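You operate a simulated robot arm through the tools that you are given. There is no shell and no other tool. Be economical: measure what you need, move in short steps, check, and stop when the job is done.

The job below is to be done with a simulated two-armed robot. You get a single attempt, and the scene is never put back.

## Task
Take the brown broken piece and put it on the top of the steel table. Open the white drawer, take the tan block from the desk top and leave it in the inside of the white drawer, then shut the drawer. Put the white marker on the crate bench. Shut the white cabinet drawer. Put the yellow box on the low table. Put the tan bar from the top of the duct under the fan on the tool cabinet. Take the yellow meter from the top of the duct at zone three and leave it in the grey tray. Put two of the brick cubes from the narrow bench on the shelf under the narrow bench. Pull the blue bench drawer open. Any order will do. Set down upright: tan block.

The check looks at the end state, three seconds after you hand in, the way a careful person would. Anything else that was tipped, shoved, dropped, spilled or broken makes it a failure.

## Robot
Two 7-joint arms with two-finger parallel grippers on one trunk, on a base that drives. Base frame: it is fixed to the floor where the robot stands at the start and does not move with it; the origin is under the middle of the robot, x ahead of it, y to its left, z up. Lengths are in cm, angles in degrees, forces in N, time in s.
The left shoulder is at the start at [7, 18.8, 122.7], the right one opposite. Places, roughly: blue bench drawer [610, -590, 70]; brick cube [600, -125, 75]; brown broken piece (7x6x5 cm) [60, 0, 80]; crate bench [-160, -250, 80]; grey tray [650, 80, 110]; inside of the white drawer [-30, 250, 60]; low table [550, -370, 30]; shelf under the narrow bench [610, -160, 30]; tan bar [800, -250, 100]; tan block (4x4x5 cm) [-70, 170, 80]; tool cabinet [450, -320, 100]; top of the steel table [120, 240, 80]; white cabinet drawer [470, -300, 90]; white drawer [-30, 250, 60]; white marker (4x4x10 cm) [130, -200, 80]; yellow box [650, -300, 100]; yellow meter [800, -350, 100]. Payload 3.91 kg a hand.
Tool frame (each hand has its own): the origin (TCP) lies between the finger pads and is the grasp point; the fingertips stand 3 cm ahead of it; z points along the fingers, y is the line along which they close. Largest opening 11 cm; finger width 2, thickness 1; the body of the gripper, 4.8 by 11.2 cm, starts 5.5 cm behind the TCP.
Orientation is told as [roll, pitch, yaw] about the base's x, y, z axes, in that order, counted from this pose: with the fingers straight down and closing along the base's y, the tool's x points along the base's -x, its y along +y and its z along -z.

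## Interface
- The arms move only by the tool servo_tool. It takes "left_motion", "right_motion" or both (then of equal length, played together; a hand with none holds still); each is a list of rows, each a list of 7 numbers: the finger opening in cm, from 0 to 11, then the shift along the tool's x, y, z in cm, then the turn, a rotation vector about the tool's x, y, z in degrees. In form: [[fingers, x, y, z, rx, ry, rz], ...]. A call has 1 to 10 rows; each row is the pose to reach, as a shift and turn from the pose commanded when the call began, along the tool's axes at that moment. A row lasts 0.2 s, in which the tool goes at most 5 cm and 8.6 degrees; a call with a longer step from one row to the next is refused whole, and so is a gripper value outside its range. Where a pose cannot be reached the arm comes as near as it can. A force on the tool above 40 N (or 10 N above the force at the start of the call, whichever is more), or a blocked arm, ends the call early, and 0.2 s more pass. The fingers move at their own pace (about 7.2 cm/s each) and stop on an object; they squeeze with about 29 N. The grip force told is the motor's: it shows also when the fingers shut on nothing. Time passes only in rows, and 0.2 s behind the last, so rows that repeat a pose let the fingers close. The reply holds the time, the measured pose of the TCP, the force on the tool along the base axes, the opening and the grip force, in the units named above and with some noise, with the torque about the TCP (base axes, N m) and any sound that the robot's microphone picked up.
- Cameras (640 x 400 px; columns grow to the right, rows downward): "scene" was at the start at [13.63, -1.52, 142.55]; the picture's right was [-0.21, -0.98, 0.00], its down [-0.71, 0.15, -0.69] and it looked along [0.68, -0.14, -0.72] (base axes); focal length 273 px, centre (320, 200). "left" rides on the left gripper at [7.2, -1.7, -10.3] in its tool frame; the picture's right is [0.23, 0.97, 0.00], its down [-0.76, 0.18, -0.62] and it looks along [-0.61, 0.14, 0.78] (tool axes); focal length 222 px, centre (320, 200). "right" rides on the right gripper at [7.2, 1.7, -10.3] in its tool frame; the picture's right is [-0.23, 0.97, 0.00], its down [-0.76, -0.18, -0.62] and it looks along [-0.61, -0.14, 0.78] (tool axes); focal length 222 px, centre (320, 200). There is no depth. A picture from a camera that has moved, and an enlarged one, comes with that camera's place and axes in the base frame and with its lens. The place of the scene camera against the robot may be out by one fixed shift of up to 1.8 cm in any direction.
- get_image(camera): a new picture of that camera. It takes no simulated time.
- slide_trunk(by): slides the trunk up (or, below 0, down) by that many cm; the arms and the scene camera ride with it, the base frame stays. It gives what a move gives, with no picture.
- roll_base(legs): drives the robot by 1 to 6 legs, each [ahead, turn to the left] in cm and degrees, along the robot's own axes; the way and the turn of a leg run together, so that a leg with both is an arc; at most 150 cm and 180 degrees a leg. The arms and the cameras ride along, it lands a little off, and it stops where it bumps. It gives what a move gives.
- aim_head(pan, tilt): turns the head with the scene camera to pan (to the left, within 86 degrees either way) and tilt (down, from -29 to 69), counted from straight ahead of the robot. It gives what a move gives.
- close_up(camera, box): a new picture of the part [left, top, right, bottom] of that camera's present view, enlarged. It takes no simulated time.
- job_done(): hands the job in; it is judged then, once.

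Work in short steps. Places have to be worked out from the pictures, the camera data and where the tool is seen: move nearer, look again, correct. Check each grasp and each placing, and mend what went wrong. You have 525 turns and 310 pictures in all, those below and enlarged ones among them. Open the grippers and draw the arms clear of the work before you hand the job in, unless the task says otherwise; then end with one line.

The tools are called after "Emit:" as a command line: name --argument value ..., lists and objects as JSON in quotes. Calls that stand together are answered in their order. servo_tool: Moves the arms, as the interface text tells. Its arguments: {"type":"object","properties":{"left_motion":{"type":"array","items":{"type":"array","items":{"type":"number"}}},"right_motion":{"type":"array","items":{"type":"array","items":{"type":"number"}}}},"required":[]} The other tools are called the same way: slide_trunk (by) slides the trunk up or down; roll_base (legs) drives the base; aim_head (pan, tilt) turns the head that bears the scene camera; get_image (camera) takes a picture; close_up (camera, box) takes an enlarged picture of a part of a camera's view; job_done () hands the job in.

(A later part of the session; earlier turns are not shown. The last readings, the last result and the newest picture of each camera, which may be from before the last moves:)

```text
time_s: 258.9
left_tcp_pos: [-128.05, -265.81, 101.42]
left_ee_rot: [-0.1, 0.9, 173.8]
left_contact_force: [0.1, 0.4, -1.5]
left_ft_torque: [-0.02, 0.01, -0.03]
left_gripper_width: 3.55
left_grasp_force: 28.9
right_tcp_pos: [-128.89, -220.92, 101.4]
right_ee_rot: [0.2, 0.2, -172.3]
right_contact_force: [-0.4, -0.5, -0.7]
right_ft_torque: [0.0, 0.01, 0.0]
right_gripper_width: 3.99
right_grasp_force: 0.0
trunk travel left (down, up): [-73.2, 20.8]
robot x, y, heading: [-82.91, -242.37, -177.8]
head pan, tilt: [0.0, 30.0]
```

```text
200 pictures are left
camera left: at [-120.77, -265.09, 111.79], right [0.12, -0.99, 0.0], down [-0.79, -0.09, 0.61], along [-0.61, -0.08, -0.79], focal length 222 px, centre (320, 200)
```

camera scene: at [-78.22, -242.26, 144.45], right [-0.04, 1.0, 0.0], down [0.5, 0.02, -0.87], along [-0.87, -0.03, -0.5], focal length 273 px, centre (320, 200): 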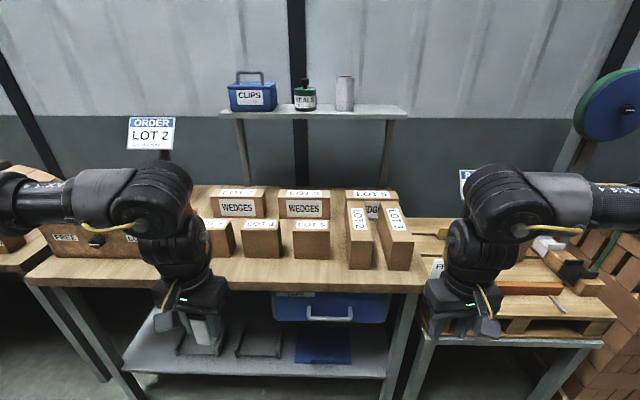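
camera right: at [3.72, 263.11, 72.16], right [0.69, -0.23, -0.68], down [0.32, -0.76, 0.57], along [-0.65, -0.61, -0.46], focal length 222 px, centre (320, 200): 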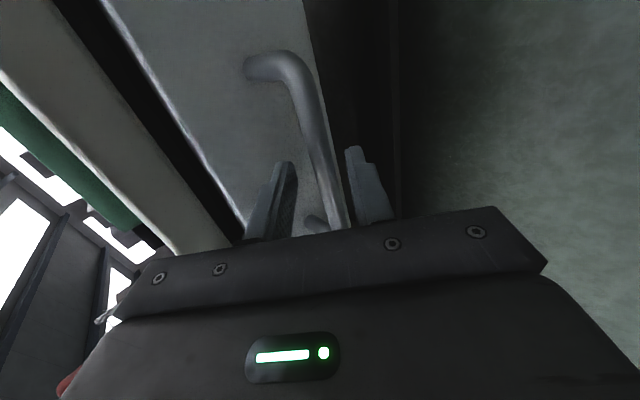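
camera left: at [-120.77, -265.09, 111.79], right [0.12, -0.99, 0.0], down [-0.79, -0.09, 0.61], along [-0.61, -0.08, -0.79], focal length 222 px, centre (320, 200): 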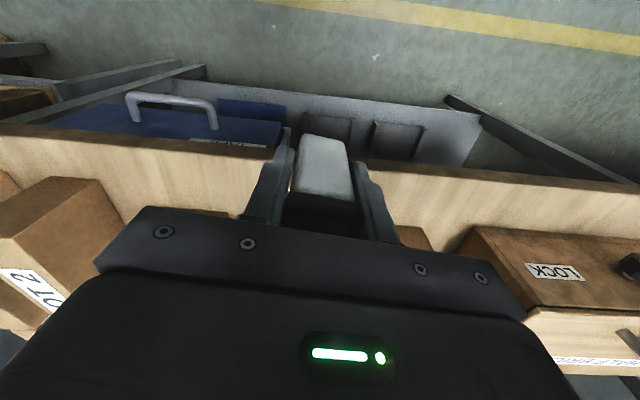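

Emit:
servo_tool --left_motion '[[2, -4, -0.5, 0, 0, 0, 0], [2, -8, -1, 0, 0, 0, 0], [2, -12, -1.5, 0, 0, 0, 0], [2, -15.8, -2.1, 0, 0, 0, 0], [2, -15.8, -2.1, 4, 0, 0, 0], [2, -15.8, -2.1, 8, 0, 0, 0], [2, -15.8, -2.1, 12, 0, 0, 0], [2, -15.8, -2.1, 14.5, 0, 0, 0], [2, -15.8, -2.1, 15.3, 0, 0, 0]]'

Emit:
get_image --camera "left"

Emit:
close_up --camera "scene" --box '[180, 180, 420, 320]'

```text
time_s: 260.4
left_tcp_pos: [-143.07, -262.43, 90.91]
left_ee_rot: [0.3, 0.7, 173.9]
left_contact_force: [7.8, 1.2, 13.0]
left_ft_torque: [-0.61, 0.86, 0.3]
left_gripper_width: 3.54
left_grasp_force: 28.8
right_tcp_pos: [-128.82, -220.86, 101.37]
right_ee_rot: [0.2, 0.0, -172.2]
right_contact_force: [-0.3, -0.5, -0.2]
right_ft_torque: [-0.03, -0.01, 0.01]
right_gripper_width: 4.0
right_grasp_force: 0.1
trunk travel left (down, up): [-73.2, 20.8]
robot x, y, heading: [-82.45, -242.54, -177.8]
head pan, tilt: [0.0, 30.0]
stopped in row 7 (left hand): the force on the tool passed its limit (the readings are from after the stop); the commanded pose is now the measured one
```

```text
199 pictures are left
camera left: at [-135.88, -261.49, 101.28], right [0.12, -0.99, 0.01], down [-0.78, -0.09, 0.61], along [-0.61, -0.08, -0.79], focal length 222 px, centre (320, 200)
```

left: 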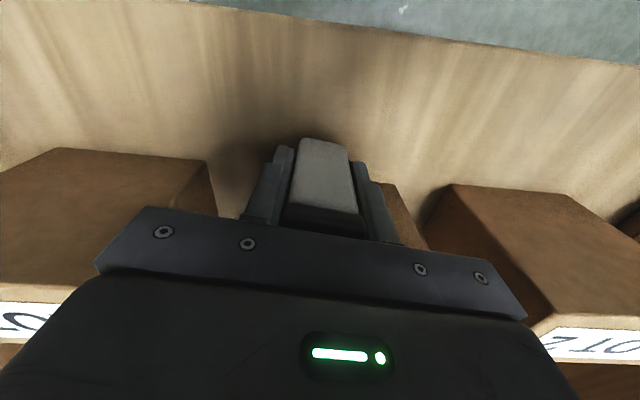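

```text
2.67 times, centred on (300, 250) of scene
camera zoom: at [-95.81, -242.8, 144.48], right [-0.04, 1.0, 0.0], down [0.5, 0.02, -0.87], along [-0.87, -0.03, -0.5], focal length 728 px, centre (373, 67)
```

zoom: 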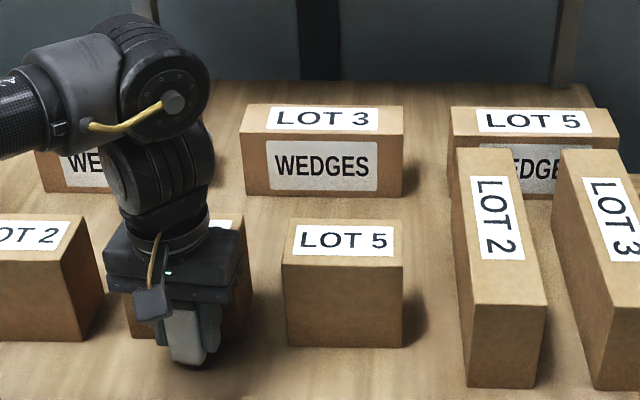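

Contact earlier than expected: the bench is at z≈86, and the box fronts at x≈-145, so I'm too close to LOT 4. Lift 2 cm, pull back 4 cm, and look.

Emit:
servo_tool --left_motion '[[2, 0, 0, -1, 0, 0, 0], [2, 0, 0, -2.5, 0, 0, 0], [2, 2, 0, -2.5, 0, 0, 0], [2, 4.2, 0, -2.5, 0, 0, 0], [2, 4.2, 0, -2.5, 0, 0, 0]]'

Emit:
close_up --camera "scene" --box '[180, 180, 420, 320]'

Emit:
get_image --camera "left"

```text
time_s: 261.6
left_tcp_pos: [-139.33, -262.84, 93.37]
left_ee_rot: [0.1, 0.8, 173.9]
left_contact_force: [0.0, -0.1, -1.8]
left_ft_torque: [0.01, 0.02, -0.01]
left_gripper_width: 3.56
left_grasp_force: 29.1
right_tcp_pos: [-129.07, -220.93, 101.34]
right_ee_rot: [0.2, 0.4, -172.3]
right_contact_force: [-0.2, 0.9, 0.3]
right_ft_torque: [-0.01, 0.04, 0.01]
right_gripper_width: 4.0
right_grasp_force: 0.0
trunk travel left (down, up): [-73.2, 20.8]
robot x, y, heading: [-82.82, -242.7, -177.9]
head pan, tilt: [0.0, 30.0]
```

```text
2.67 times, centred on (300, 250) of scene
camera zoom: at [-96.12, -242.83, 144.44], right [-0.04, 1.0, 0.0], down [0.5, 0.02, -0.87], along [-0.87, -0.03, -0.5], focal length 728 px, centre (373, 67)
```

zoom: 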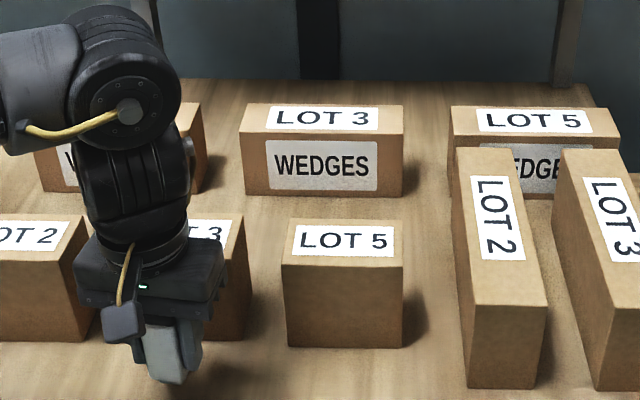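

```text
196 pictures are left
camera left: at [-132.11, -261.97, 103.74], right [0.12, -0.99, 0.0], down [-0.78, -0.09, 0.61], along [-0.61, -0.08, -0.79], focal length 222 px, centre (320, 200)
```

left: 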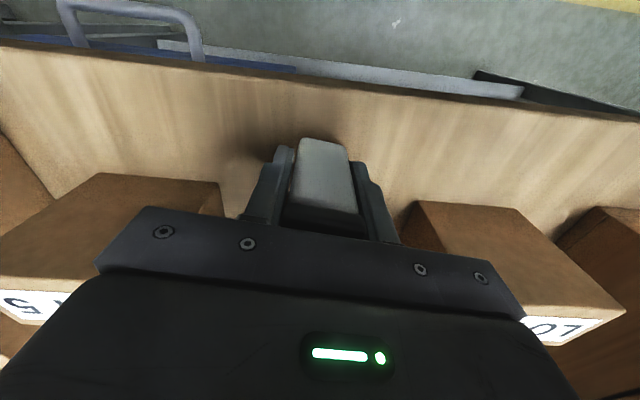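

Bench edge ≈ -136, box fronts ≈ -145.8, so centre at x≈-141. Shift and lower gently.

Emit:
servo_tool --left_motion '[[2, -1.6, 0.2, 0, 0, 0, 0], [2, -1.6, 0.2, 0.8, 0, 0, 0], [2, -1.6, 0.2, 1.6, 0, 0, 0], [2, -1.6, 0.2, 2.2, 0, 0, 0], [2, -1.6, 0.2, 2.6, 0, 0, 0]]'

```text
time_s: 262.9
left_tcp_pos: [-140.98, -262.98, 90.6]
left_ee_rot: [0.0, 0.8, 174.0]
left_contact_force: [0.4, 0.2, -2.0]
left_ft_torque: [-0.02, 0.02, 0.01]
left_gripper_width: 3.54
left_grasp_force: 29.1
right_tcp_pos: [-128.95, -220.96, 101.25]
right_ee_rot: [0.1, 0.3, -172.3]
right_contact_force: [-0.4, -0.7, -1.0]
right_ft_torque: [-0.01, 0.01, 0.01]
right_gripper_width: 4.0
right_grasp_force: 0.1
trunk travel left (down, up): [-73.2, 20.8]
robot x, y, heading: [-82.77, -242.34, -177.8]
head pan, tilt: [0.0, 30.0]
```

No contact yet here, so the earlier touch was the box. Continue down in small steps.

Emit:
servo_tool --left_motion '[[2, 0, 0, 0.6, 0, 0, 0], [2, 0, 0, 1.2, 0, 0, 0], [2, 0, 0, 1.8, 0, 0, 0], [2, 0, 0, 2.4, 0, 0, 0], [2, 0, 0, 3, 0, 0, 0]]'

Emit:
close_up --camera "scene" --box '[180, 180, 420, 320]'

```text
time_s: 263.7
left_tcp_pos: [-140.89, -262.99, 89.13]
left_ee_rot: [-0.1, 0.3, 173.9]
left_contact_force: [6.1, -0.7, 15.5]
left_ft_torque: [-0.02, -0.31, -0.02]
left_gripper_width: 3.52
left_grasp_force: 29.2
right_tcp_pos: [-128.83, -220.98, 101.4]
right_ee_rot: [0.1, 0.2, -172.4]
right_contact_force: [-0.4, 0.4, 0.2]
right_ft_torque: [0.01, -0.02, 0.04]
right_gripper_width: 4.03
right_grasp_force: 0.1
trunk travel left (down, up): [-73.2, 20.8]
robot x, y, heading: [-82.83, -242.71, -177.8]
head pan, tilt: [0.0, 30.0]
stopped in row 4 (left hand): the force on the tool passed its limit (the readings are from after the stop); the commanded pose is now the measured one
```

```text
2.67 times, centred on (300, 250) of scene
camera zoom: at [-95.83, -242.89, 144.45], right [-0.04, 1.0, 0.0], down [0.5, 0.02, -0.87], along [-0.87, -0.03, -0.5], focal length 728 px, centre (373, 67)
```

zoom: 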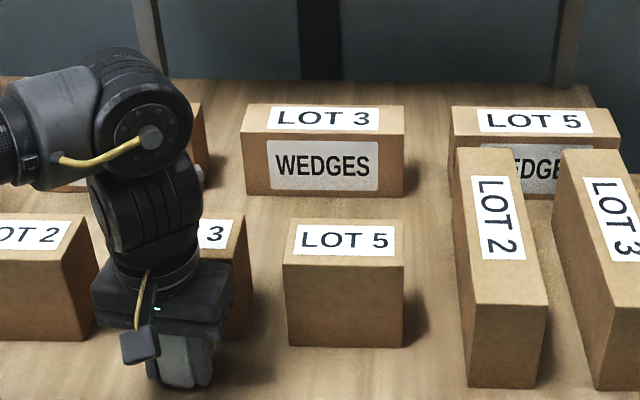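

Emit:
servo_tool --left_motion '[[2, 0.5, 0, -0.4, 0, 0, 0], [2, 0.5, 0, -0.4, 0, 0, 0]]'

Emit:
close_up --camera "left" --box '[200, 100, 440, 250]'

```text
time_s: 264.3
left_tcp_pos: [-140.53, -262.94, 89.47]
left_ee_rot: [0.0, 0.4, 174.1]
left_contact_force: [-0.1, 0.0, -1.7]
left_ft_torque: [-0.05, 0.02, -0.01]
left_gripper_width: 3.54
left_grasp_force: 29.1
right_tcp_pos: [-128.99, -220.92, 101.28]
right_ee_rot: [0.1, 0.2, -172.2]
right_contact_force: [-0.5, 0.0, -0.2]
right_ft_torque: [-0.01, 0.01, 0.02]
right_gripper_width: 3.99
right_grasp_force: 0.0
trunk travel left (down, up): [-73.2, 20.8]
robot x, y, heading: [-83.28, -242.61, -177.8]
head pan, tilt: [0.0, 30.0]
```

```text
2.67 times, centred on (320, 175) of left
camera zoom: at [-133.12, -262.14, 99.81], right [0.12, -0.99, 0.0], down [-0.78, -0.1, 0.62], along [-0.61, -0.08, -0.79], focal length 592 px, centre (320, 267)
```

zoom: 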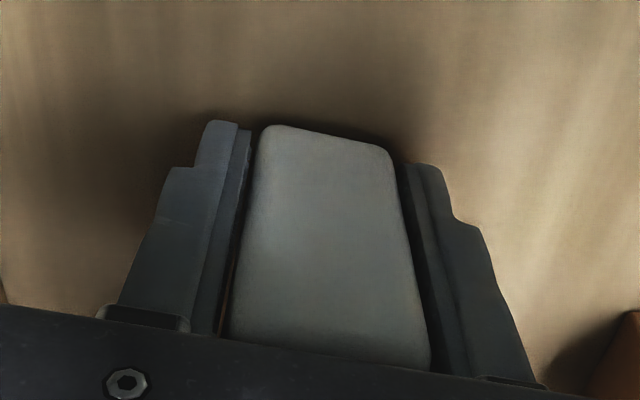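

The marker's base is right at the bench. Lower 0.3, release, rise.

Emit:
servo_tool --left_motion '[[2, 0, 0, 0.25, 0, 0, 0], [2, 0, 0, 0.25, 0, 0, 0], [5.5, 0, 0, 0.25, 0, 0, 0], [5.5, 0, 0, 0.25, 0, 0, 0], [5.5, 0, 0, 0.25, 0, 0, 0], [5.5, 0, 0, -2, 0, 0, 0], [5.5, 0, 0, -6, 0, 0, 0], [5.5, 0, 0, -10, 0, 0, 0], [5.5, 3, 0, -13, 0, 0, 0], [5.5, 7, 0, -14, 0, 0, 0]]'

Emit:
get_image --camera "scene"

Emit:
get_image --camera "left"

```text
time_s: 266.5
left_tcp_pos: [-133.3, -264.02, 103.53]
left_ee_rot: [0.0, 0.4, 173.9]
left_contact_force: [0.4, 1.2, -0.2]
left_ft_torque: [0.02, 0.01, 0.01]
left_gripper_width: 5.49
left_grasp_force: 0.0
right_tcp_pos: [-128.78, -220.97, 101.3]
right_ee_rot: [0.0, 0.2, -172.4]
right_contact_force: [0.3, -0.1, 1.1]
right_ft_torque: [0.0, 0.03, 0.0]
right_gripper_width: 4.01
right_grasp_force: 0.1
trunk travel left (down, up): [-73.2, 20.8]
robot x, y, heading: [-82.85, -242.92, -177.9]
head pan, tilt: [0.0, 30.0]
```

```text
193 pictures are left
camera scene: at [-95.89, -243.04, 144.47], right [-0.04, 1.0, 0.0], down [0.5, 0.02, -0.87], along [-0.87, -0.03, -0.5], focal length 273 px, centre (320, 200)
```

scene: 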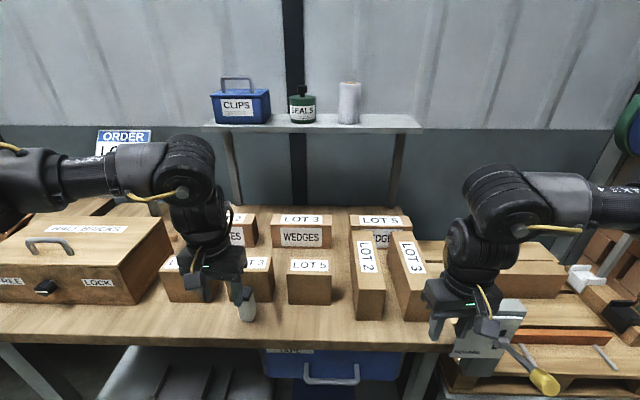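

```text
192 pictures are left
camera left: at [-125.94, -263.14, 113.88], right [0.12, -0.99, 0.0], down [-0.78, -0.1, 0.62], along [-0.61, -0.08, -0.79], focal length 222 px, centre (320, 200)
```

left: 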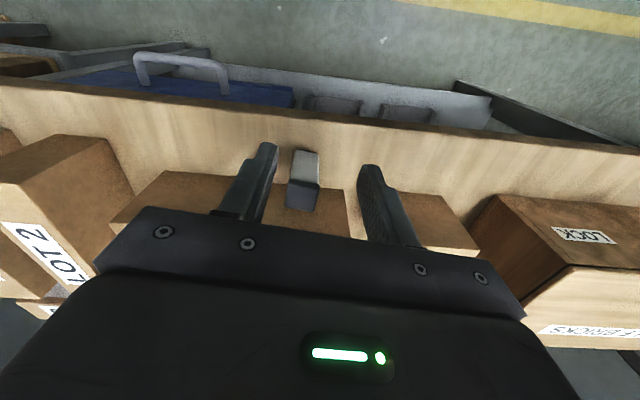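

Marker stands on the bench; boxes undisturbed. I back straight off and verify.

Emit:
roll_base --legs '[[-40, 0]]'

Emit:
close_up --camera "scene" --box '[60, 150, 540, 350]'

```text
time_s: 269.0
left_tcp_pos: [-93.42, -261.87, 103.42]
left_ee_rot: [-0.1, 0.5, 173.1]
left_contact_force: [-1.0, 0.0, 0.6]
left_ft_torque: [0.03, -0.02, -0.03]
left_gripper_width: 5.52
left_grasp_force: 0.0
right_tcp_pos: [-88.22, -218.89, 101.28]
right_ee_rot: [0.2, 0.3, -173.3]
right_contact_force: [0.4, 0.9, 0.4]
right_ft_torque: [0.0, 0.01, 0.0]
right_gripper_width: 4.03
right_grasp_force: 0.1
trunk travel left (down, up): [-73.2, 20.8]
robot x, y, heading: [-42.5, -241.35, -178.9]
head pan, tilt: [0.0, 30.0]
```

```text
1.33 times, centred on (300, 250) of scene
camera zoom: at [-55.65, -241.48, 144.44], right [-0.02, 1.0, 0.0], down [0.5, 0.01, -0.87], along [-0.87, -0.02, -0.5], focal length 364 px, centre (347, 133)
```

zoom: 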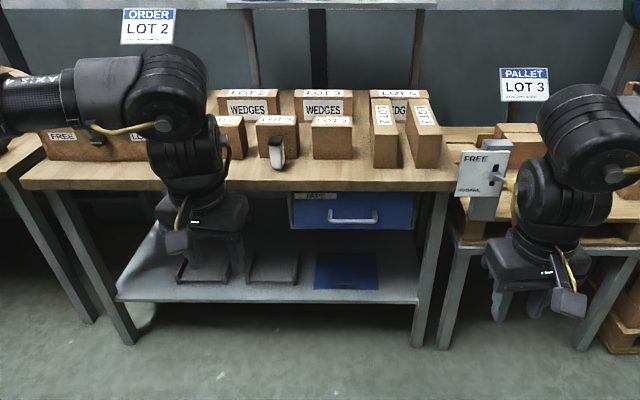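

Marker done. Next, the eastern area (x 450–800). I turn to look for a path east.

Emit:
roll_base --legs '[[0, 135]]'

Emit:
aim_head --pan 0 --tilt 12

Emit:
get_image --camera "scene"

```text
time_s: 275.2
left_tcp_pos: [10.41, -257.55, 103.51]
left_ee_rot: [0.0, 0.3, -45.9]
left_contact_force: [-0.6, 0.5, -0.4]
left_ft_torque: [0.01, -0.04, 0.01]
left_gripper_width: 5.48
left_grasp_force: 0.0
right_tcp_pos: [-20.56, -287.55, 101.31]
right_ee_rot: [0.1, 0.2, -32.1]
right_contact_force: [-0.2, 0.6, 0.5]
right_ft_torque: [-0.05, 0.0, 0.03]
right_gripper_width: 3.99
right_grasp_force: 0.1
trunk travel left (down, up): [-73.2, 20.8]
robot x, y, heading: [-42.49, -241.52, -37.5]
head pan, tilt: [0.0, 30.0]
```

```text
time_s: 276.1
left_tcp_pos: [10.24, -257.45, 103.44]
left_ee_rot: [0.0, 0.5, -46.0]
left_contact_force: [0.2, 0.7, -0.3]
left_ft_torque: [-0.01, -0.03, 0.01]
left_gripper_width: 5.51
left_grasp_force: 0.1
right_tcp_pos: [-20.62, -287.56, 101.28]
right_ee_rot: [0.2, 0.2, -32.1]
right_contact_force: [0.3, -0.1, 0.1]
right_ft_torque: [-0.02, 0.01, 0.01]
right_gripper_width: 4.03
right_grasp_force: 0.2
trunk travel left (down, up): [-73.2, 20.8]
robot x, y, heading: [-42.23, -240.92, -37.7]
head pan, tilt: [0.0, 12.0]
```

```text
190 pictures are left
camera scene: at [-30.17, -249.96, 147.35], right [-0.61, -0.79, 0.0], down [-0.17, 0.13, -0.98], along [0.77, -0.6, -0.21], focal length 273 px, centre (320, 200)
```

scene: 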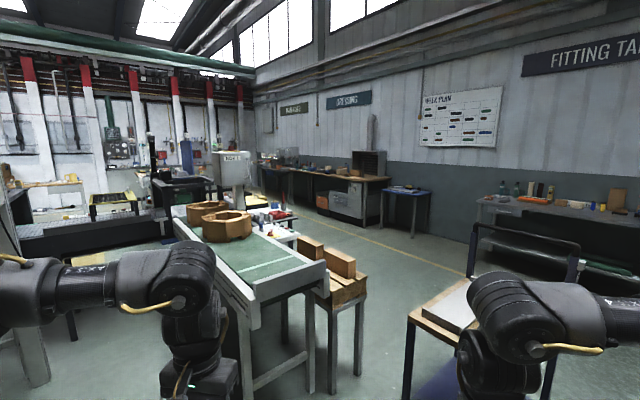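

There's a wide aisle south of the belts. I go south past the cart to y≈-425, then turn east.

Emit:
roll_base --legs '[[0, -57], [150, 0], [38, 0], [0, 93]]'

Emit:
get_image --camera "scene"

```text
time_s: 291.4
left_tcp_pos: [-1.46, -416.73, 104.06]
left_ee_rot: [-1.2, -0.9, -17.4]
left_contact_force: [0.3, -11.5, 4.4]
left_ft_torque: [0.14, 0.0, -0.04]
left_gripper_width: 4.93
left_grasp_force: 0.1
right_tcp_pos: [-14.01, -456.98, 101.31]
right_ee_rot: [0.2, 0.1, -2.9]
right_contact_force: [0.5, 0.5, -0.7]
right_ft_torque: [-0.03, -0.02, -0.04]
right_gripper_width: 3.99
right_grasp_force: 0.1
trunk travel left (down, up): [-73.2, 20.8]
robot x, y, heading: [-55.5, -427.23, -8.7]
head pan, tilt: [0.0, 12.0]
stopped in leg 4: the force on the tool passed its limit (the readings are from after the stop); the commanded pose is now the measured one
```

```text
189 pictures are left
camera scene: at [-40.56, -429.37, 147.36], right [-0.15, -0.99, 0.0], down [-0.2, 0.03, -0.98], along [0.97, -0.15, -0.21], focal length 273 px, centre (320, 200)
```

scene: 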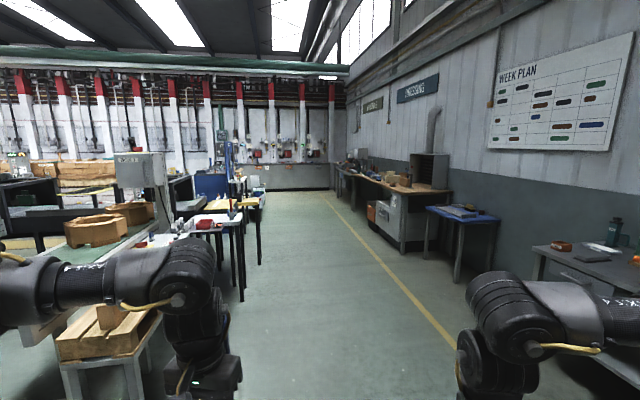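

The left hand bumped something (the cart's push handle probably). I turn back right 12° and look left.

Emit:
roll_base --legs '[[0, -15]]'

Emit:
aim_head --pan 55 --tilt 25

Emit:
get_image --camera "scene"

```text
time_s: 292.6
left_tcp_pos: [-0.49, -430.05, 103.92]
left_ee_rot: [-1.0, -0.6, -31.5]
left_contact_force: [0.1, -0.6, -0.1]
left_ft_torque: [-0.02, -0.01, 0.01]
left_gripper_width: 5.51
left_grasp_force: 0.0
right_tcp_pos: [-22.57, -466.32, 101.32]
right_ee_rot: [0.2, 0.1, -17.2]
right_contact_force: [-0.1, 0.6, 0.3]
right_ft_torque: [0.02, -0.02, 0.02]
right_gripper_width: 4.0
right_grasp_force: 0.0
trunk travel left (down, up): [-73.2, 20.8]
robot x, y, heading: [-55.43, -427.44, -22.9]
head pan, tilt: [0.0, 12.0]
```

```text
time_s: 293.9
left_tcp_pos: [-0.41, -430.11, 103.88]
left_ee_rot: [-1.1, -0.6, -31.6]
left_contact_force: [0.7, -0.1, 0.7]
left_ft_torque: [0.01, 0.0, 0.01]
left_gripper_width: 5.51
left_grasp_force: 0.0
right_tcp_pos: [-22.47, -466.2, 101.28]
right_ee_rot: [0.2, 0.2, -17.2]
right_contact_force: [0.5, 0.3, 0.5]
right_ft_torque: [0.01, 0.01, -0.01]
right_gripper_width: 4.05
right_grasp_force: 0.1
trunk travel left (down, up): [-73.2, 20.8]
robot x, y, heading: [-56.14, -427.35, -22.9]
head pan, tilt: [55.0, 25.0]
```

```text
188 pictures are left
camera scene: at [-42.2, -424.09, 145.25], right [0.53, -0.85, 0.0], down [-0.36, -0.22, -0.91], along [0.77, 0.48, -0.42], focal length 273 px, centre (320, 200)
```

scene: 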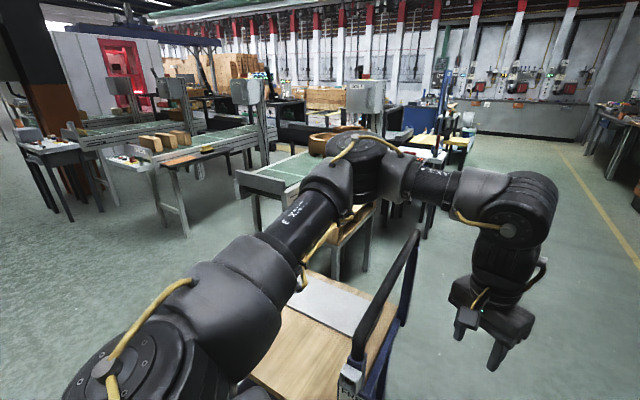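

The cart (low, z≈52, tall handle) is under the left arm; it stands fine. I steer away to the right and go on east along y≈-458.

Emit:
roll_base --legs '[[0, -10], [55, 0], [0, 33], [60, 0]]'

Emit:
aim_head --pan 0 --tilt 10

Emit:
get_image --camera "scene"

```text
time_s: 302.2
left_tcp_pos: [101.4, -437.95, 103.98]
left_ee_rot: [-1.1, -0.9, -8.1]
left_contact_force: [0.2, -0.2, -0.4]
left_ft_torque: [-0.02, 0.0, 0.0]
left_gripper_width: 5.49
left_grasp_force: 0.1
right_tcp_pos: [95.36, -479.96, 101.33]
right_ee_rot: [0.2, 0.2, 6.1]
right_contact_force: [-0.6, 0.2, 0.7]
right_ft_torque: [0.03, -0.01, 0.05]
right_gripper_width: 4.02
right_grasp_force: 0.0
trunk travel left (down, up): [-73.2, 20.8]
robot x, y, heading: [49.76, -457.23, 0.4]
head pan, tilt: [55.0, 25.0]
```

```text
time_s: 303.5
left_tcp_pos: [101.27, -437.98, 104.01]
left_ee_rot: [-1.1, -0.8, -8.1]
left_contact_force: [-0.5, 0.0, 0.0]
left_ft_torque: [0.04, -0.04, 0.04]
left_gripper_width: 5.49
left_grasp_force: 0.0
right_tcp_pos: [95.48, -479.87, 101.29]
right_ee_rot: [0.1, 0.2, 6.2]
right_contact_force: [-0.1, 0.0, 0.6]
right_ft_torque: [-0.03, 0.0, 0.04]
right_gripper_width: 3.99
right_grasp_force: 0.1
trunk travel left (down, up): [-73.2, 20.8]
robot x, y, heading: [49.79, -457.02, 0.5]
head pan, tilt: [0.0, 10.0]
```

```text
187 pictures are left
camera scene: at [64.81, -456.84, 147.68], right [0.01, -1.0, 0.0], down [-0.17, 0.0, -0.98], along [0.98, 0.01, -0.17], focal length 273 px, centre (320, 200)
```

scene: 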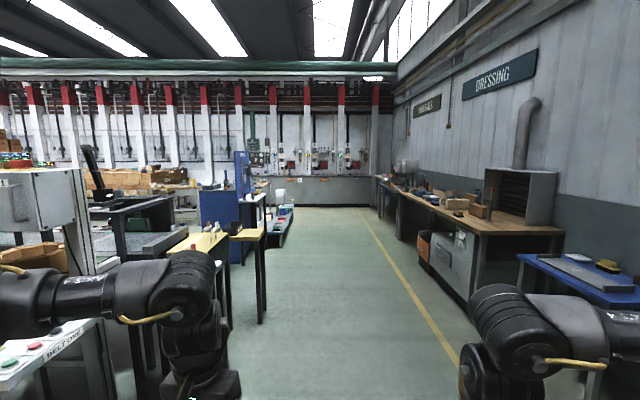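

Emit:
roll_base --legs '[[0, -4], [150, 0], [0, 3], [110, 0]]'

Emit:
get_image --camera "scene"

```text
time_s: 317.0
left_tcp_pos: [360.1, -454.57, 103.98]
left_ee_rot: [-1.1, -0.7, -9.5]
left_contact_force: [-0.4, 0.3, 0.5]
left_ft_torque: [0.04, 0.01, 0.03]
left_gripper_width: 5.49
left_grasp_force: 0.0
right_tcp_pos: [353.11, -496.39, 101.35]
right_ee_rot: [0.0, 0.1, 4.9]
right_contact_force: [-0.5, 0.1, 0.2]
right_ft_torque: [-0.02, 0.03, 0.02]
right_gripper_width: 3.99
right_grasp_force: 0.0
trunk travel left (down, up): [-73.2, 20.8]
robot x, y, heading: [308.61, -472.51, -0.7]
head pan, tilt: [0.0, 10.0]
```

```text
186 pictures are left
camera scene: at [323.13, -472.64, 147.68], right [-0.01, -1.0, 0.0], down [-0.17, 0.0, -0.98], along [0.98, -0.01, -0.17], focal length 273 px, centre (320, 200)
```

scene: 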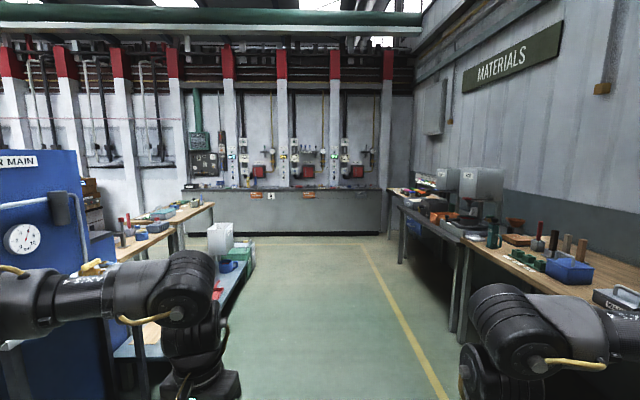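

Emit:
roll_base --legs '[[60, 0]]'

Emit:
aim_head --pan 50 --tilt 15

Emit:
get_image --camera "scene"

```text
time_s: 320.3
left_tcp_pos: [420.09, -457.63, 104.0]
left_ee_rot: [-1.0, -0.8, -11.0]
left_contact_force: [0.0, -0.2, 0.4]
left_ft_torque: [-0.01, 0.02, 0.01]
left_gripper_width: 5.51
left_grasp_force: 0.2
right_tcp_pos: [412.17, -499.19, 101.37]
right_ee_rot: [0.1, 0.2, 3.4]
right_contact_force: [-0.6, 0.7, -1.1]
right_ft_torque: [0.0, 0.0, 0.06]
right_gripper_width: 3.99
right_grasp_force: 0.1
trunk travel left (down, up): [-73.2, 20.8]
robot x, y, heading: [367.89, -474.14, -2.4]
head pan, tilt: [0.0, 10.0]
```

```text
time_s: 321.5
left_tcp_pos: [420.18, -457.62, 103.94]
left_ee_rot: [-1.1, -0.8, -11.0]
left_contact_force: [0.0, -0.5, 1.3]
left_ft_torque: [-0.01, -0.03, -0.03]
left_gripper_width: 5.49
left_grasp_force: 0.1
right_tcp_pos: [412.13, -499.28, 101.36]
right_ee_rot: [0.2, 0.2, 3.5]
right_contact_force: [0.5, 1.1, -0.2]
right_ft_torque: [-0.04, 0.0, 0.0]
right_gripper_width: 3.99
right_grasp_force: 0.0
trunk travel left (down, up): [-73.2, 20.8]
robot x, y, heading: [367.64, -474.06, -2.4]
head pan, tilt: [50.0, 15.0]
```

```text
185 pictures are left
camera scene: at [379.78, -467.33, 146.87], right [0.74, -0.67, 0.0], down [-0.17, -0.19, -0.97], along [0.65, 0.71, -0.26], focal length 273 px, centre (320, 200)
```

scene: 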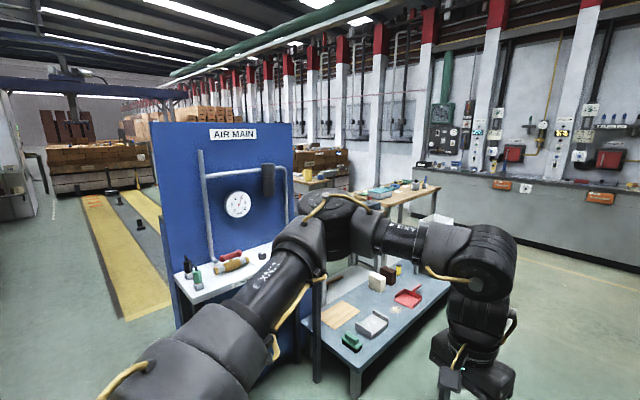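

Emit:
roll_base --legs '[[0, 2], [110, 0]]'

Emit:
aim_head --pan 70 --tilt 15

Emit:
get_image --camera "scene"

```text
time_s: 327.4
left_tcp_pos: [527.16, -455.19, 104.01]
left_ee_rot: [-1.1, -0.7, -8.4]
left_contact_force: [0.0, -0.2, 0.0]
left_ft_torque: [0.02, 0.02, 0.03]
left_gripper_width: 5.46
left_grasp_force: 0.1
right_tcp_pos: [521.19, -497.07, 101.34]
right_ee_rot: [0.2, 0.2, 6.2]
right_contact_force: [-0.5, -0.5, -0.3]
right_ft_torque: [-0.01, 0.0, 0.03]
right_gripper_width: 3.99
right_grasp_force: 0.0
trunk travel left (down, up): [-73.2, 20.8]
robot x, y, heading: [475.59, -474.16, 0.2]
head pan, tilt: [50.0, 15.0]
```

```text
time_s: 328.3
left_tcp_pos: [527.17, -455.04, 104.04]
left_ee_rot: [-1.1, -0.7, -8.2]
left_contact_force: [-0.3, -0.8, 0.2]
left_ft_torque: [0.03, 0.02, 0.0]
left_gripper_width: 5.48
left_grasp_force: 0.1
right_tcp_pos: [521.19, -497.04, 101.44]
right_ee_rot: [0.3, 0.2, 6.0]
right_contact_force: [-0.8, 0.2, 0.8]
right_ft_torque: [0.0, -0.02, 0.0]
right_gripper_width: 4.0
right_grasp_force: 0.1
trunk travel left (down, up): [-73.2, 20.8]
robot x, y, heading: [475.42, -474.02, 0.3]
head pan, tilt: [70.0, 15.0]
```

```text
184 pictures are left
camera scene: at [484.48, -465.16, 146.87], right [0.94, -0.34, 0.0], down [-0.09, -0.24, -0.97], along [0.32, 0.91, -0.26], focal length 273 px, centre (320, 200)
```

scene: 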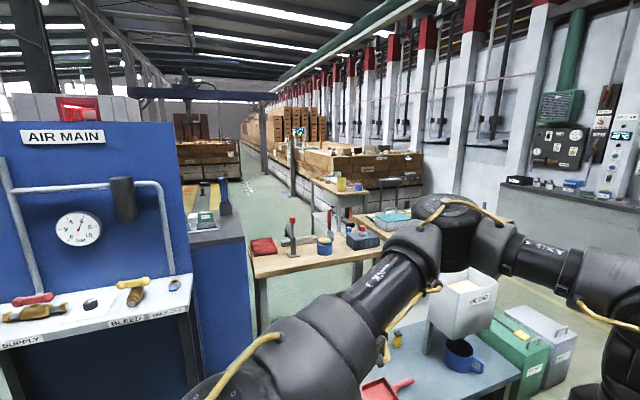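

Emit:
close_up --camera "scene" --box '[150, 150, 410, 330]'

Emit:
close_up --camera "scene" --box '[300, 130, 500, 260]'

```text
2.22 times, centred on (280, 240) of scene
camera zoom: at [484.48, -465.16, 146.87], right [0.94, -0.34, 0.0], down [-0.09, -0.24, -0.97], along [0.32, 0.91, -0.26], focal length 607 px, centre (409, 111)
```

zoom: 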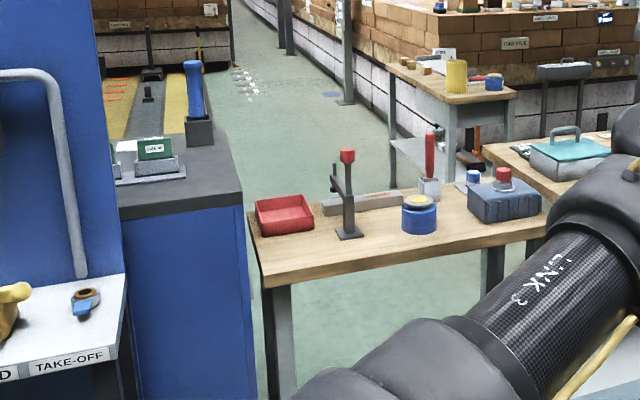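

```text
3.08 times, centred on (400, 195) of scene
camera zoom: at [484.48, -465.16, 146.87], right [0.94, -0.34, 0.0], down [-0.09, -0.24, -0.97], along [0.32, 0.91, -0.26], focal length 840 px, centre (74, 215)
```

zoom: 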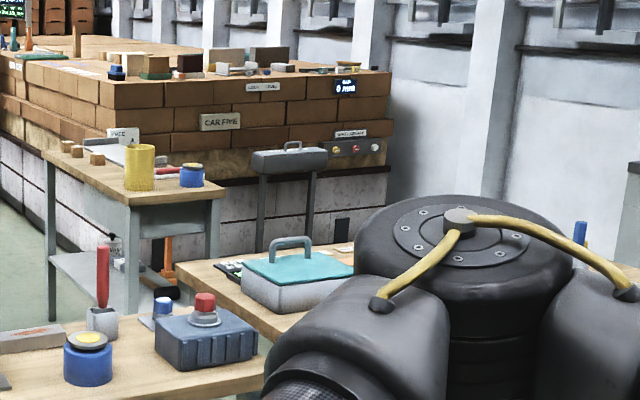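

I can see the tool cabinet (blue, dark top), the low table, and the narrow bench with brick cubes. I go on east to x≈705 and look north.

Emit:
roll_base --legs '[[0, -2], [150, 0], [70, 0], [0, 92]]'

Emit:
aim_head --pan 0 --tilt 18

Emit:
get_image --camera "scene"

```text
time_s: 343.6
left_tcp_pos: [685.36, -432.39, 103.92]
left_ee_rot: [-1.1, -0.7, 77.0]
left_contact_force: [0.3, 0.5, 0.2]
left_ft_torque: [-0.02, -0.02, 0.03]
left_gripper_width: 5.49
left_grasp_force: 0.1
right_tcp_pos: [726.74, -441.74, 101.27]
right_ee_rot: [0.2, 0.3, 91.6]
right_contact_force: [0.0, 0.3, -0.3]
right_ft_torque: [0.0, 0.02, -0.03]
right_gripper_width: 4.02
right_grasp_force: 0.3
trunk travel left (down, up): [-73.2, 20.8]
robot x, y, heading: [700.73, -485.33, 86.0]
head pan, tilt: [70.0, 15.0]
```

```text
time_s: 345.0
left_tcp_pos: [685.43, -432.29, 103.96]
left_ee_rot: [-1.2, -0.7, 77.1]
left_contact_force: [0.7, 0.0, -0.5]
left_ft_torque: [0.01, 0.01, 0.01]
left_gripper_width: 5.49
left_grasp_force: 0.0
right_tcp_pos: [726.75, -441.74, 101.36]
right_ee_rot: [0.1, 0.2, 91.5]
right_contact_force: [0.1, 0.0, -0.1]
right_ft_torque: [0.0, 0.02, -0.02]
right_gripper_width: 3.99
right_grasp_force: 0.1
trunk travel left (down, up): [-73.2, 20.8]
robot x, y, heading: [700.25, -485.11, 85.5]
head pan, tilt: [0.0, 18.0]
```

```text
181 pictures are left
camera scene: at [702.06, -470.79, 146.38], right [1.0, -0.07, 0.0], down [-0.02, -0.31, -0.95], along [0.07, 0.95, -0.31], focal length 273 px, centre (320, 200)
```

scene: 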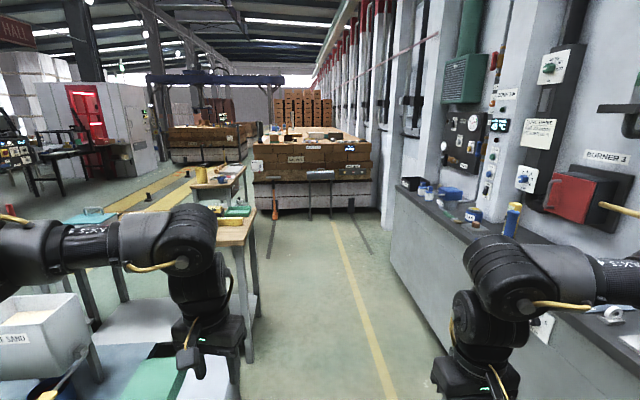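

Emit:
close_up --camera "scene" --box '[390, 90, 570, 240]'

Emit:
close_up --camera "scene" --box '[160, 150, 270, 250]'

```text
2.67 times, centred on (480, 165) of scene
camera zoom: at [702.06, -470.79, 146.38], right [1.0, -0.07, 0.0], down [-0.02, -0.31, -0.95], along [0.07, 0.95, -0.31], focal length 728 px, centre (-107, 293)
```

zoom: 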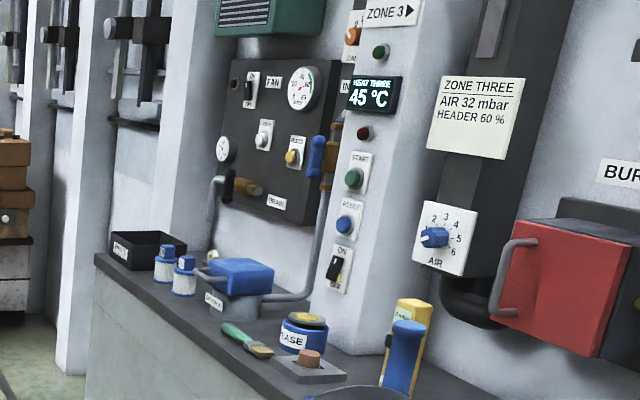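

```text
4.00 times, centred on (215, 200) of scene
camera zoom: at [702.06, -470.79, 146.38], right [1.0, -0.07, 0.0], down [-0.02, -0.31, -0.95], along [0.07, 0.95, -0.31], focal length 1092 px, centre (740, 200)
```

zoom: 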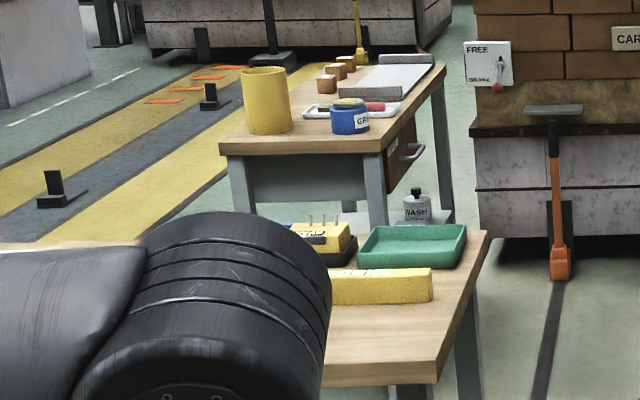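

The yellow meter stands on the duct near (800,-358), and the yellow box is on the wooden bench near (662,-326). I drive north to y≈-365 and face the duct.

Emit:
roll_base --legs '[[122, 0], [0, -88]]'

Emit:
aim_head --pan 0 --tilt 35

Emit:
get_image --camera "scene"

```text
time_s: 355.0
left_tcp_pos: [762.59, -345.43, 103.95]
left_ee_rot: [-1.0, -0.6, -11.4]
left_contact_force: [-0.5, -0.5, -0.1]
left_ft_torque: [0.01, -0.02, 0.01]
left_gripper_width: 5.49
left_grasp_force: 0.0
right_tcp_pos: [754.42, -387.0, 101.3]
right_ee_rot: [0.2, 0.2, 3.1]
right_contact_force: [-0.3, -0.3, 0.0]
right_ft_torque: [-0.01, 0.0, 0.01]
right_gripper_width: 4.01
right_grasp_force: 0.2
trunk travel left (down, up): [-73.2, 20.8]
robot x, y, heading: [709.91, -361.94, -2.6]
head pan, tilt: [0.0, 18.0]
```

```text
time_s: 355.8
left_tcp_pos: [762.5, -345.51, 103.91]
left_ee_rot: [-1.0, -0.8, -11.3]
left_contact_force: [-0.1, -0.4, -0.3]
left_ft_torque: [-0.02, -0.05, -0.02]
left_gripper_width: 5.46
left_grasp_force: 0.0
right_tcp_pos: [754.5, -387.17, 101.42]
right_ee_rot: [0.2, 0.2, 3.2]
right_contact_force: [0.4, -0.4, -0.1]
right_ft_torque: [0.02, -0.01, -0.01]
right_gripper_width: 3.99
right_grasp_force: 0.1
trunk travel left (down, up): [-73.2, 20.8]
robot x, y, heading: [709.75, -361.82, -2.5]
head pan, tilt: [0.0, 35.0]
```

```text
178 pictures are left
camera scene: at [724.62, -362.25, 143.67], right [-0.04, -1.0, 0.0], down [-0.57, 0.03, -0.82], along [0.82, -0.04, -0.57], focal length 273 px, centre (320, 200)
```

scene: 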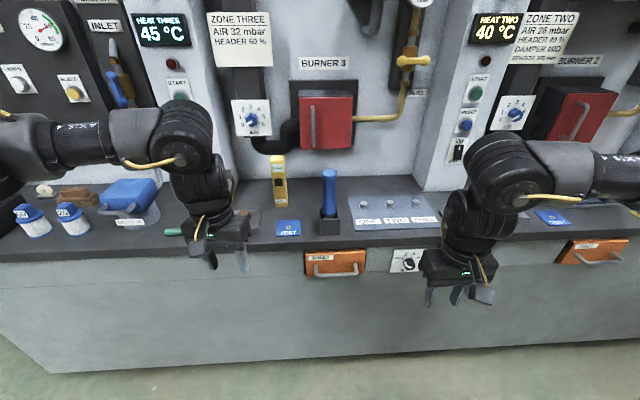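

Yellow meter clearly visible at about (786,-354), z 100–115; the tan bar is left, behind the jars. Zoom.

Emit:
close_up --camera "scene" --box '[200, 130, 360, 260]'

Emit:
close_up --camera "scene" --box '[0, 150, 180, 260]'

Emit:
get_image --camera "left"

```text
3.08 times, centred on (280, 195) of scene
camera zoom: at [724.62, -362.25, 143.67], right [-0.04, -1.0, 0.0], down [-0.57, 0.03, -0.82], along [0.82, -0.04, -0.57], focal length 840 px, centre (443, 215)
```

zoom: 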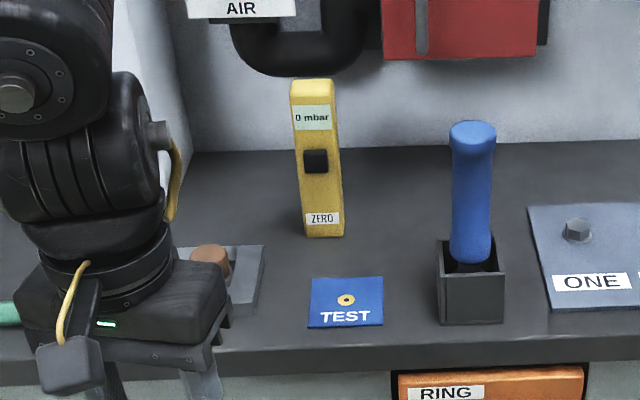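

```text
3.56 times, centred on (90, 205) of scene
camera zoom: at [724.62, -362.25, 143.67], right [-0.04, -1.0, 0.0], down [-0.57, 0.03, -0.82], along [0.82, -0.04, -0.57], focal length 971 px, centre (1138, 182)
```

zoom: 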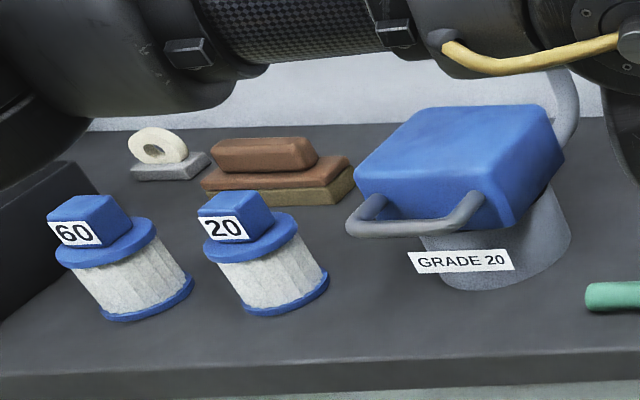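

```text
175 pictures are left
camera left: at [755.05, -345.56, 114.18], right [-0.03, 1.0, -0.02], down [0.78, 0.04, 0.63], along [0.63, 0.0, -0.78], focal length 222 px, centre (320, 200)
```

left: 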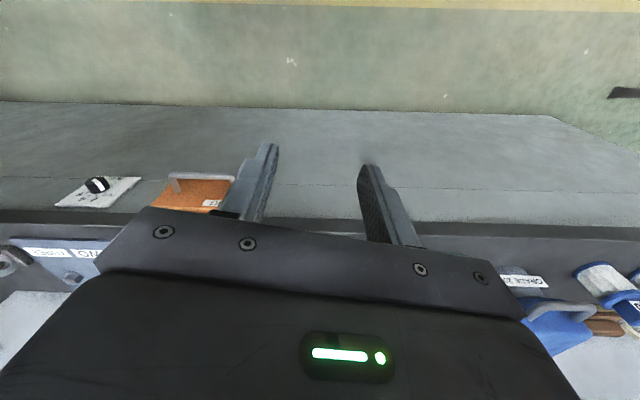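

I raise both hands 14 cm first, then roll 12 cm closer.

Emit:
servo_tool --left_motion '[[6, 0, 0, -4, 0, 0, -3], [6, 0, 0, -8, 0, 0, -6], [6, 0, 0, -12, 0, 0, -9], [6, 0, 0, -15, 0, 0, -11], [6, 0, 0, -15, 0, 0, -11]]' --right_motion '[[4, 0, 0, -4, 0, 0, 0], [4, 0, 0, -8, 0, 0, 0], [4, 0, 0, -12, 0, 0, 0], [4, 0, 0, -15, 0, 0, 0], [4, 0, 0, -15, 0, 0, 0]]'

Emit:
roll_base --legs '[[12, 2]]'

Emit:
get_image --camera "left"

```text
time_s: 357.0
left_tcp_pos: [762.83, -345.22, 118.76]
left_ee_rot: [-1.2, -0.4, -0.2]
left_contact_force: [0.4, 0.3, -0.6]
left_ft_torque: [0.02, 0.02, 0.0]
left_gripper_width: 5.99
left_grasp_force: 0.1
right_tcp_pos: [754.43, -387.01, 116.04]
right_ee_rot: [0.1, 0.3, 3.2]
right_contact_force: [0.3, -0.1, -0.3]
right_ft_torque: [-0.03, 0.0, 0.03]
right_gripper_width: 3.99
right_grasp_force: 0.1
trunk travel left (down, up): [-73.2, 20.8]
robot x, y, heading: [710.26, -361.61, -2.5]
head pan, tilt: [0.0, 35.0]
```

```text
time_s: 358.2
left_tcp_pos: [773.6, -343.87, 118.86]
left_ee_rot: [-1.3, -0.6, 1.6]
left_contact_force: [-0.1, 1.0, -0.8]
left_ft_torque: [0.03, 0.01, -0.01]
left_gripper_width: 6.03
left_grasp_force: 0.0
right_tcp_pos: [766.66, -385.8, 116.29]
right_ee_rot: [0.4, 0.1, 4.9]
right_contact_force: [-0.2, -0.1, -0.3]
right_ft_torque: [0.01, -0.01, -0.01]
right_gripper_width: 3.98
right_grasp_force: 0.0
trunk travel left (down, up): [-73.2, 20.8]
robot x, y, heading: [721.78, -362.01, -0.7]
head pan, tilt: [0.0, 35.0]
```

```text
174 pictures are left
camera left: at [766.36, -345.62, 129.2], right [-0.25, 0.97, -0.02], down [0.75, 0.21, 0.63], along [0.61, 0.14, -0.78], focal length 222 px, centre (320, 200)
```

left: 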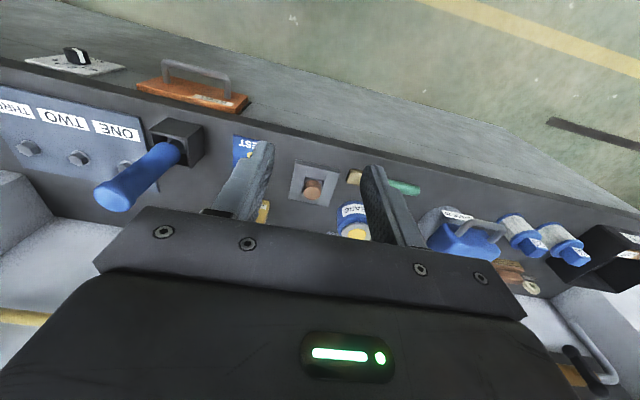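

Emit:
close_up --camera "left" --box '[180, 120, 380, 250]'

Emit:
close_up --camera "scene" --box '[180, 100, 420, 270]'

```text
3.08 times, centred on (280, 185) of left
camera zoom: at [766.36, -345.62, 129.2], right [-0.25, 0.97, -0.02], down [0.75, 0.21, 0.63], along [0.61, 0.14, -0.78], focal length 684 px, centre (443, 246)
```

zoom: 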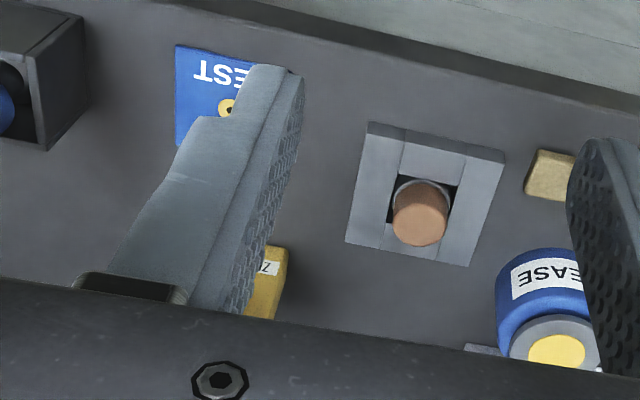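

```text
2.35 times, centred on (300, 185) of scene
camera zoom: at [736.12, -362.16, 143.7], right [-0.01, -1.0, 0.0], down [-0.57, 0.01, -0.82], along [0.82, -0.01, -0.57], focal length 642 px, centre (367, 235)
```

zoom: 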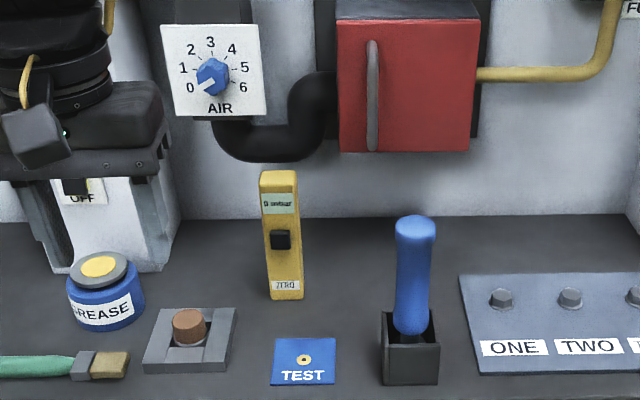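

Triangulated: duct top ≈ z 93, meter centre ≈ (798.5,-352.2), z 93–109, with a pipe behind above it. I'll take it with the left hand leaning back 50°, from the front.

Emit:
servo_tool --left_motion '[[7, -1.7, -1.2, 0, 0, -7.2, 0], [7, -3.5, -2.5, 1, 0, -14.3, 0], [7, -5.2, -3.7, 2, 0, -21.4, 0], [7, -7, -4.9, 3, 0, -28.6, 0], [7, -8.7, -6.2, 4, 0, -35.7, 0], [7, -10.4, -7.4, 5, 0, -42.9, 0], [7, -12.2, -8.6, 6, 0, -50, 0], [7, -12.2, -8.6, 6, 0, -50, 0]]'

Emit:
get_image --camera "left"

Emit:
get_image --camera "scene"

```text
time_s: 360.0
left_tcp_pos: [788.05, -352.01, 112.98]
left_ee_rot: [-2.0, -50.6, 2.8]
left_contact_force: [0.0, -0.8, -0.4]
left_ft_torque: [-0.01, -0.04, 0.0]
left_gripper_width: 6.99
left_grasp_force: 0.1
left hand out of reach, approached as far as the arm can: row 4, 5, 6, 7, 8
right_tcp_pos: [766.86, -385.82, 116.22]
right_ee_rot: [0.2, 0.2, 4.9]
right_contact_force: [-0.1, -0.5, -0.1]
right_ft_torque: [0.02, -0.01, 0.03]
right_gripper_width: 3.97
right_grasp_force: 0.1
trunk travel left (down, up): [-73.2, 20.8]
robot x, y, heading: [721.68, -362.14, -0.6]
head pan, tilt: [0.0, 35.0]
```

```text
171 pictures are left
camera left: at [775.41, -354.07, 113.86], right [-0.17, 0.97, -0.2], down [0.0, 0.2, 0.98], along [0.99, 0.16, -0.03], focal length 222 px, centre (320, 200)
```

left: 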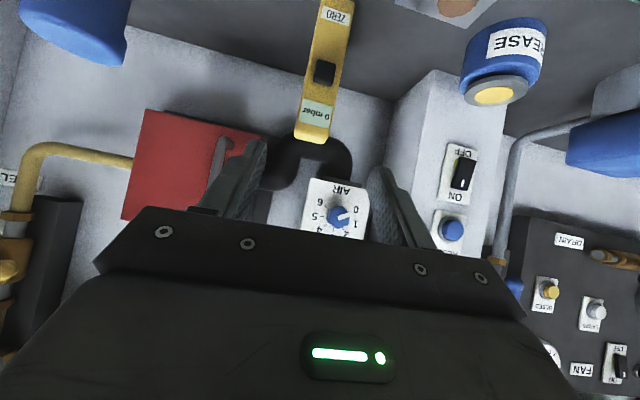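

```text
170 pictures are left
camera scene: at [736.32, -362.12, 143.67], right [-0.01, -1.0, 0.0], down [-0.57, 0.01, -0.82], along [0.82, -0.01, -0.57], focal length 273 px, centre (320, 200)
```

scene: 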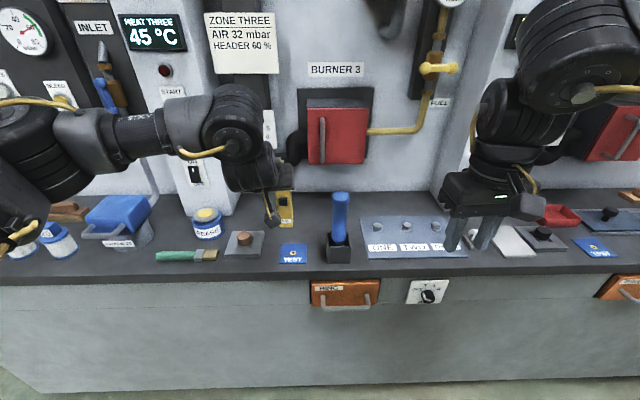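

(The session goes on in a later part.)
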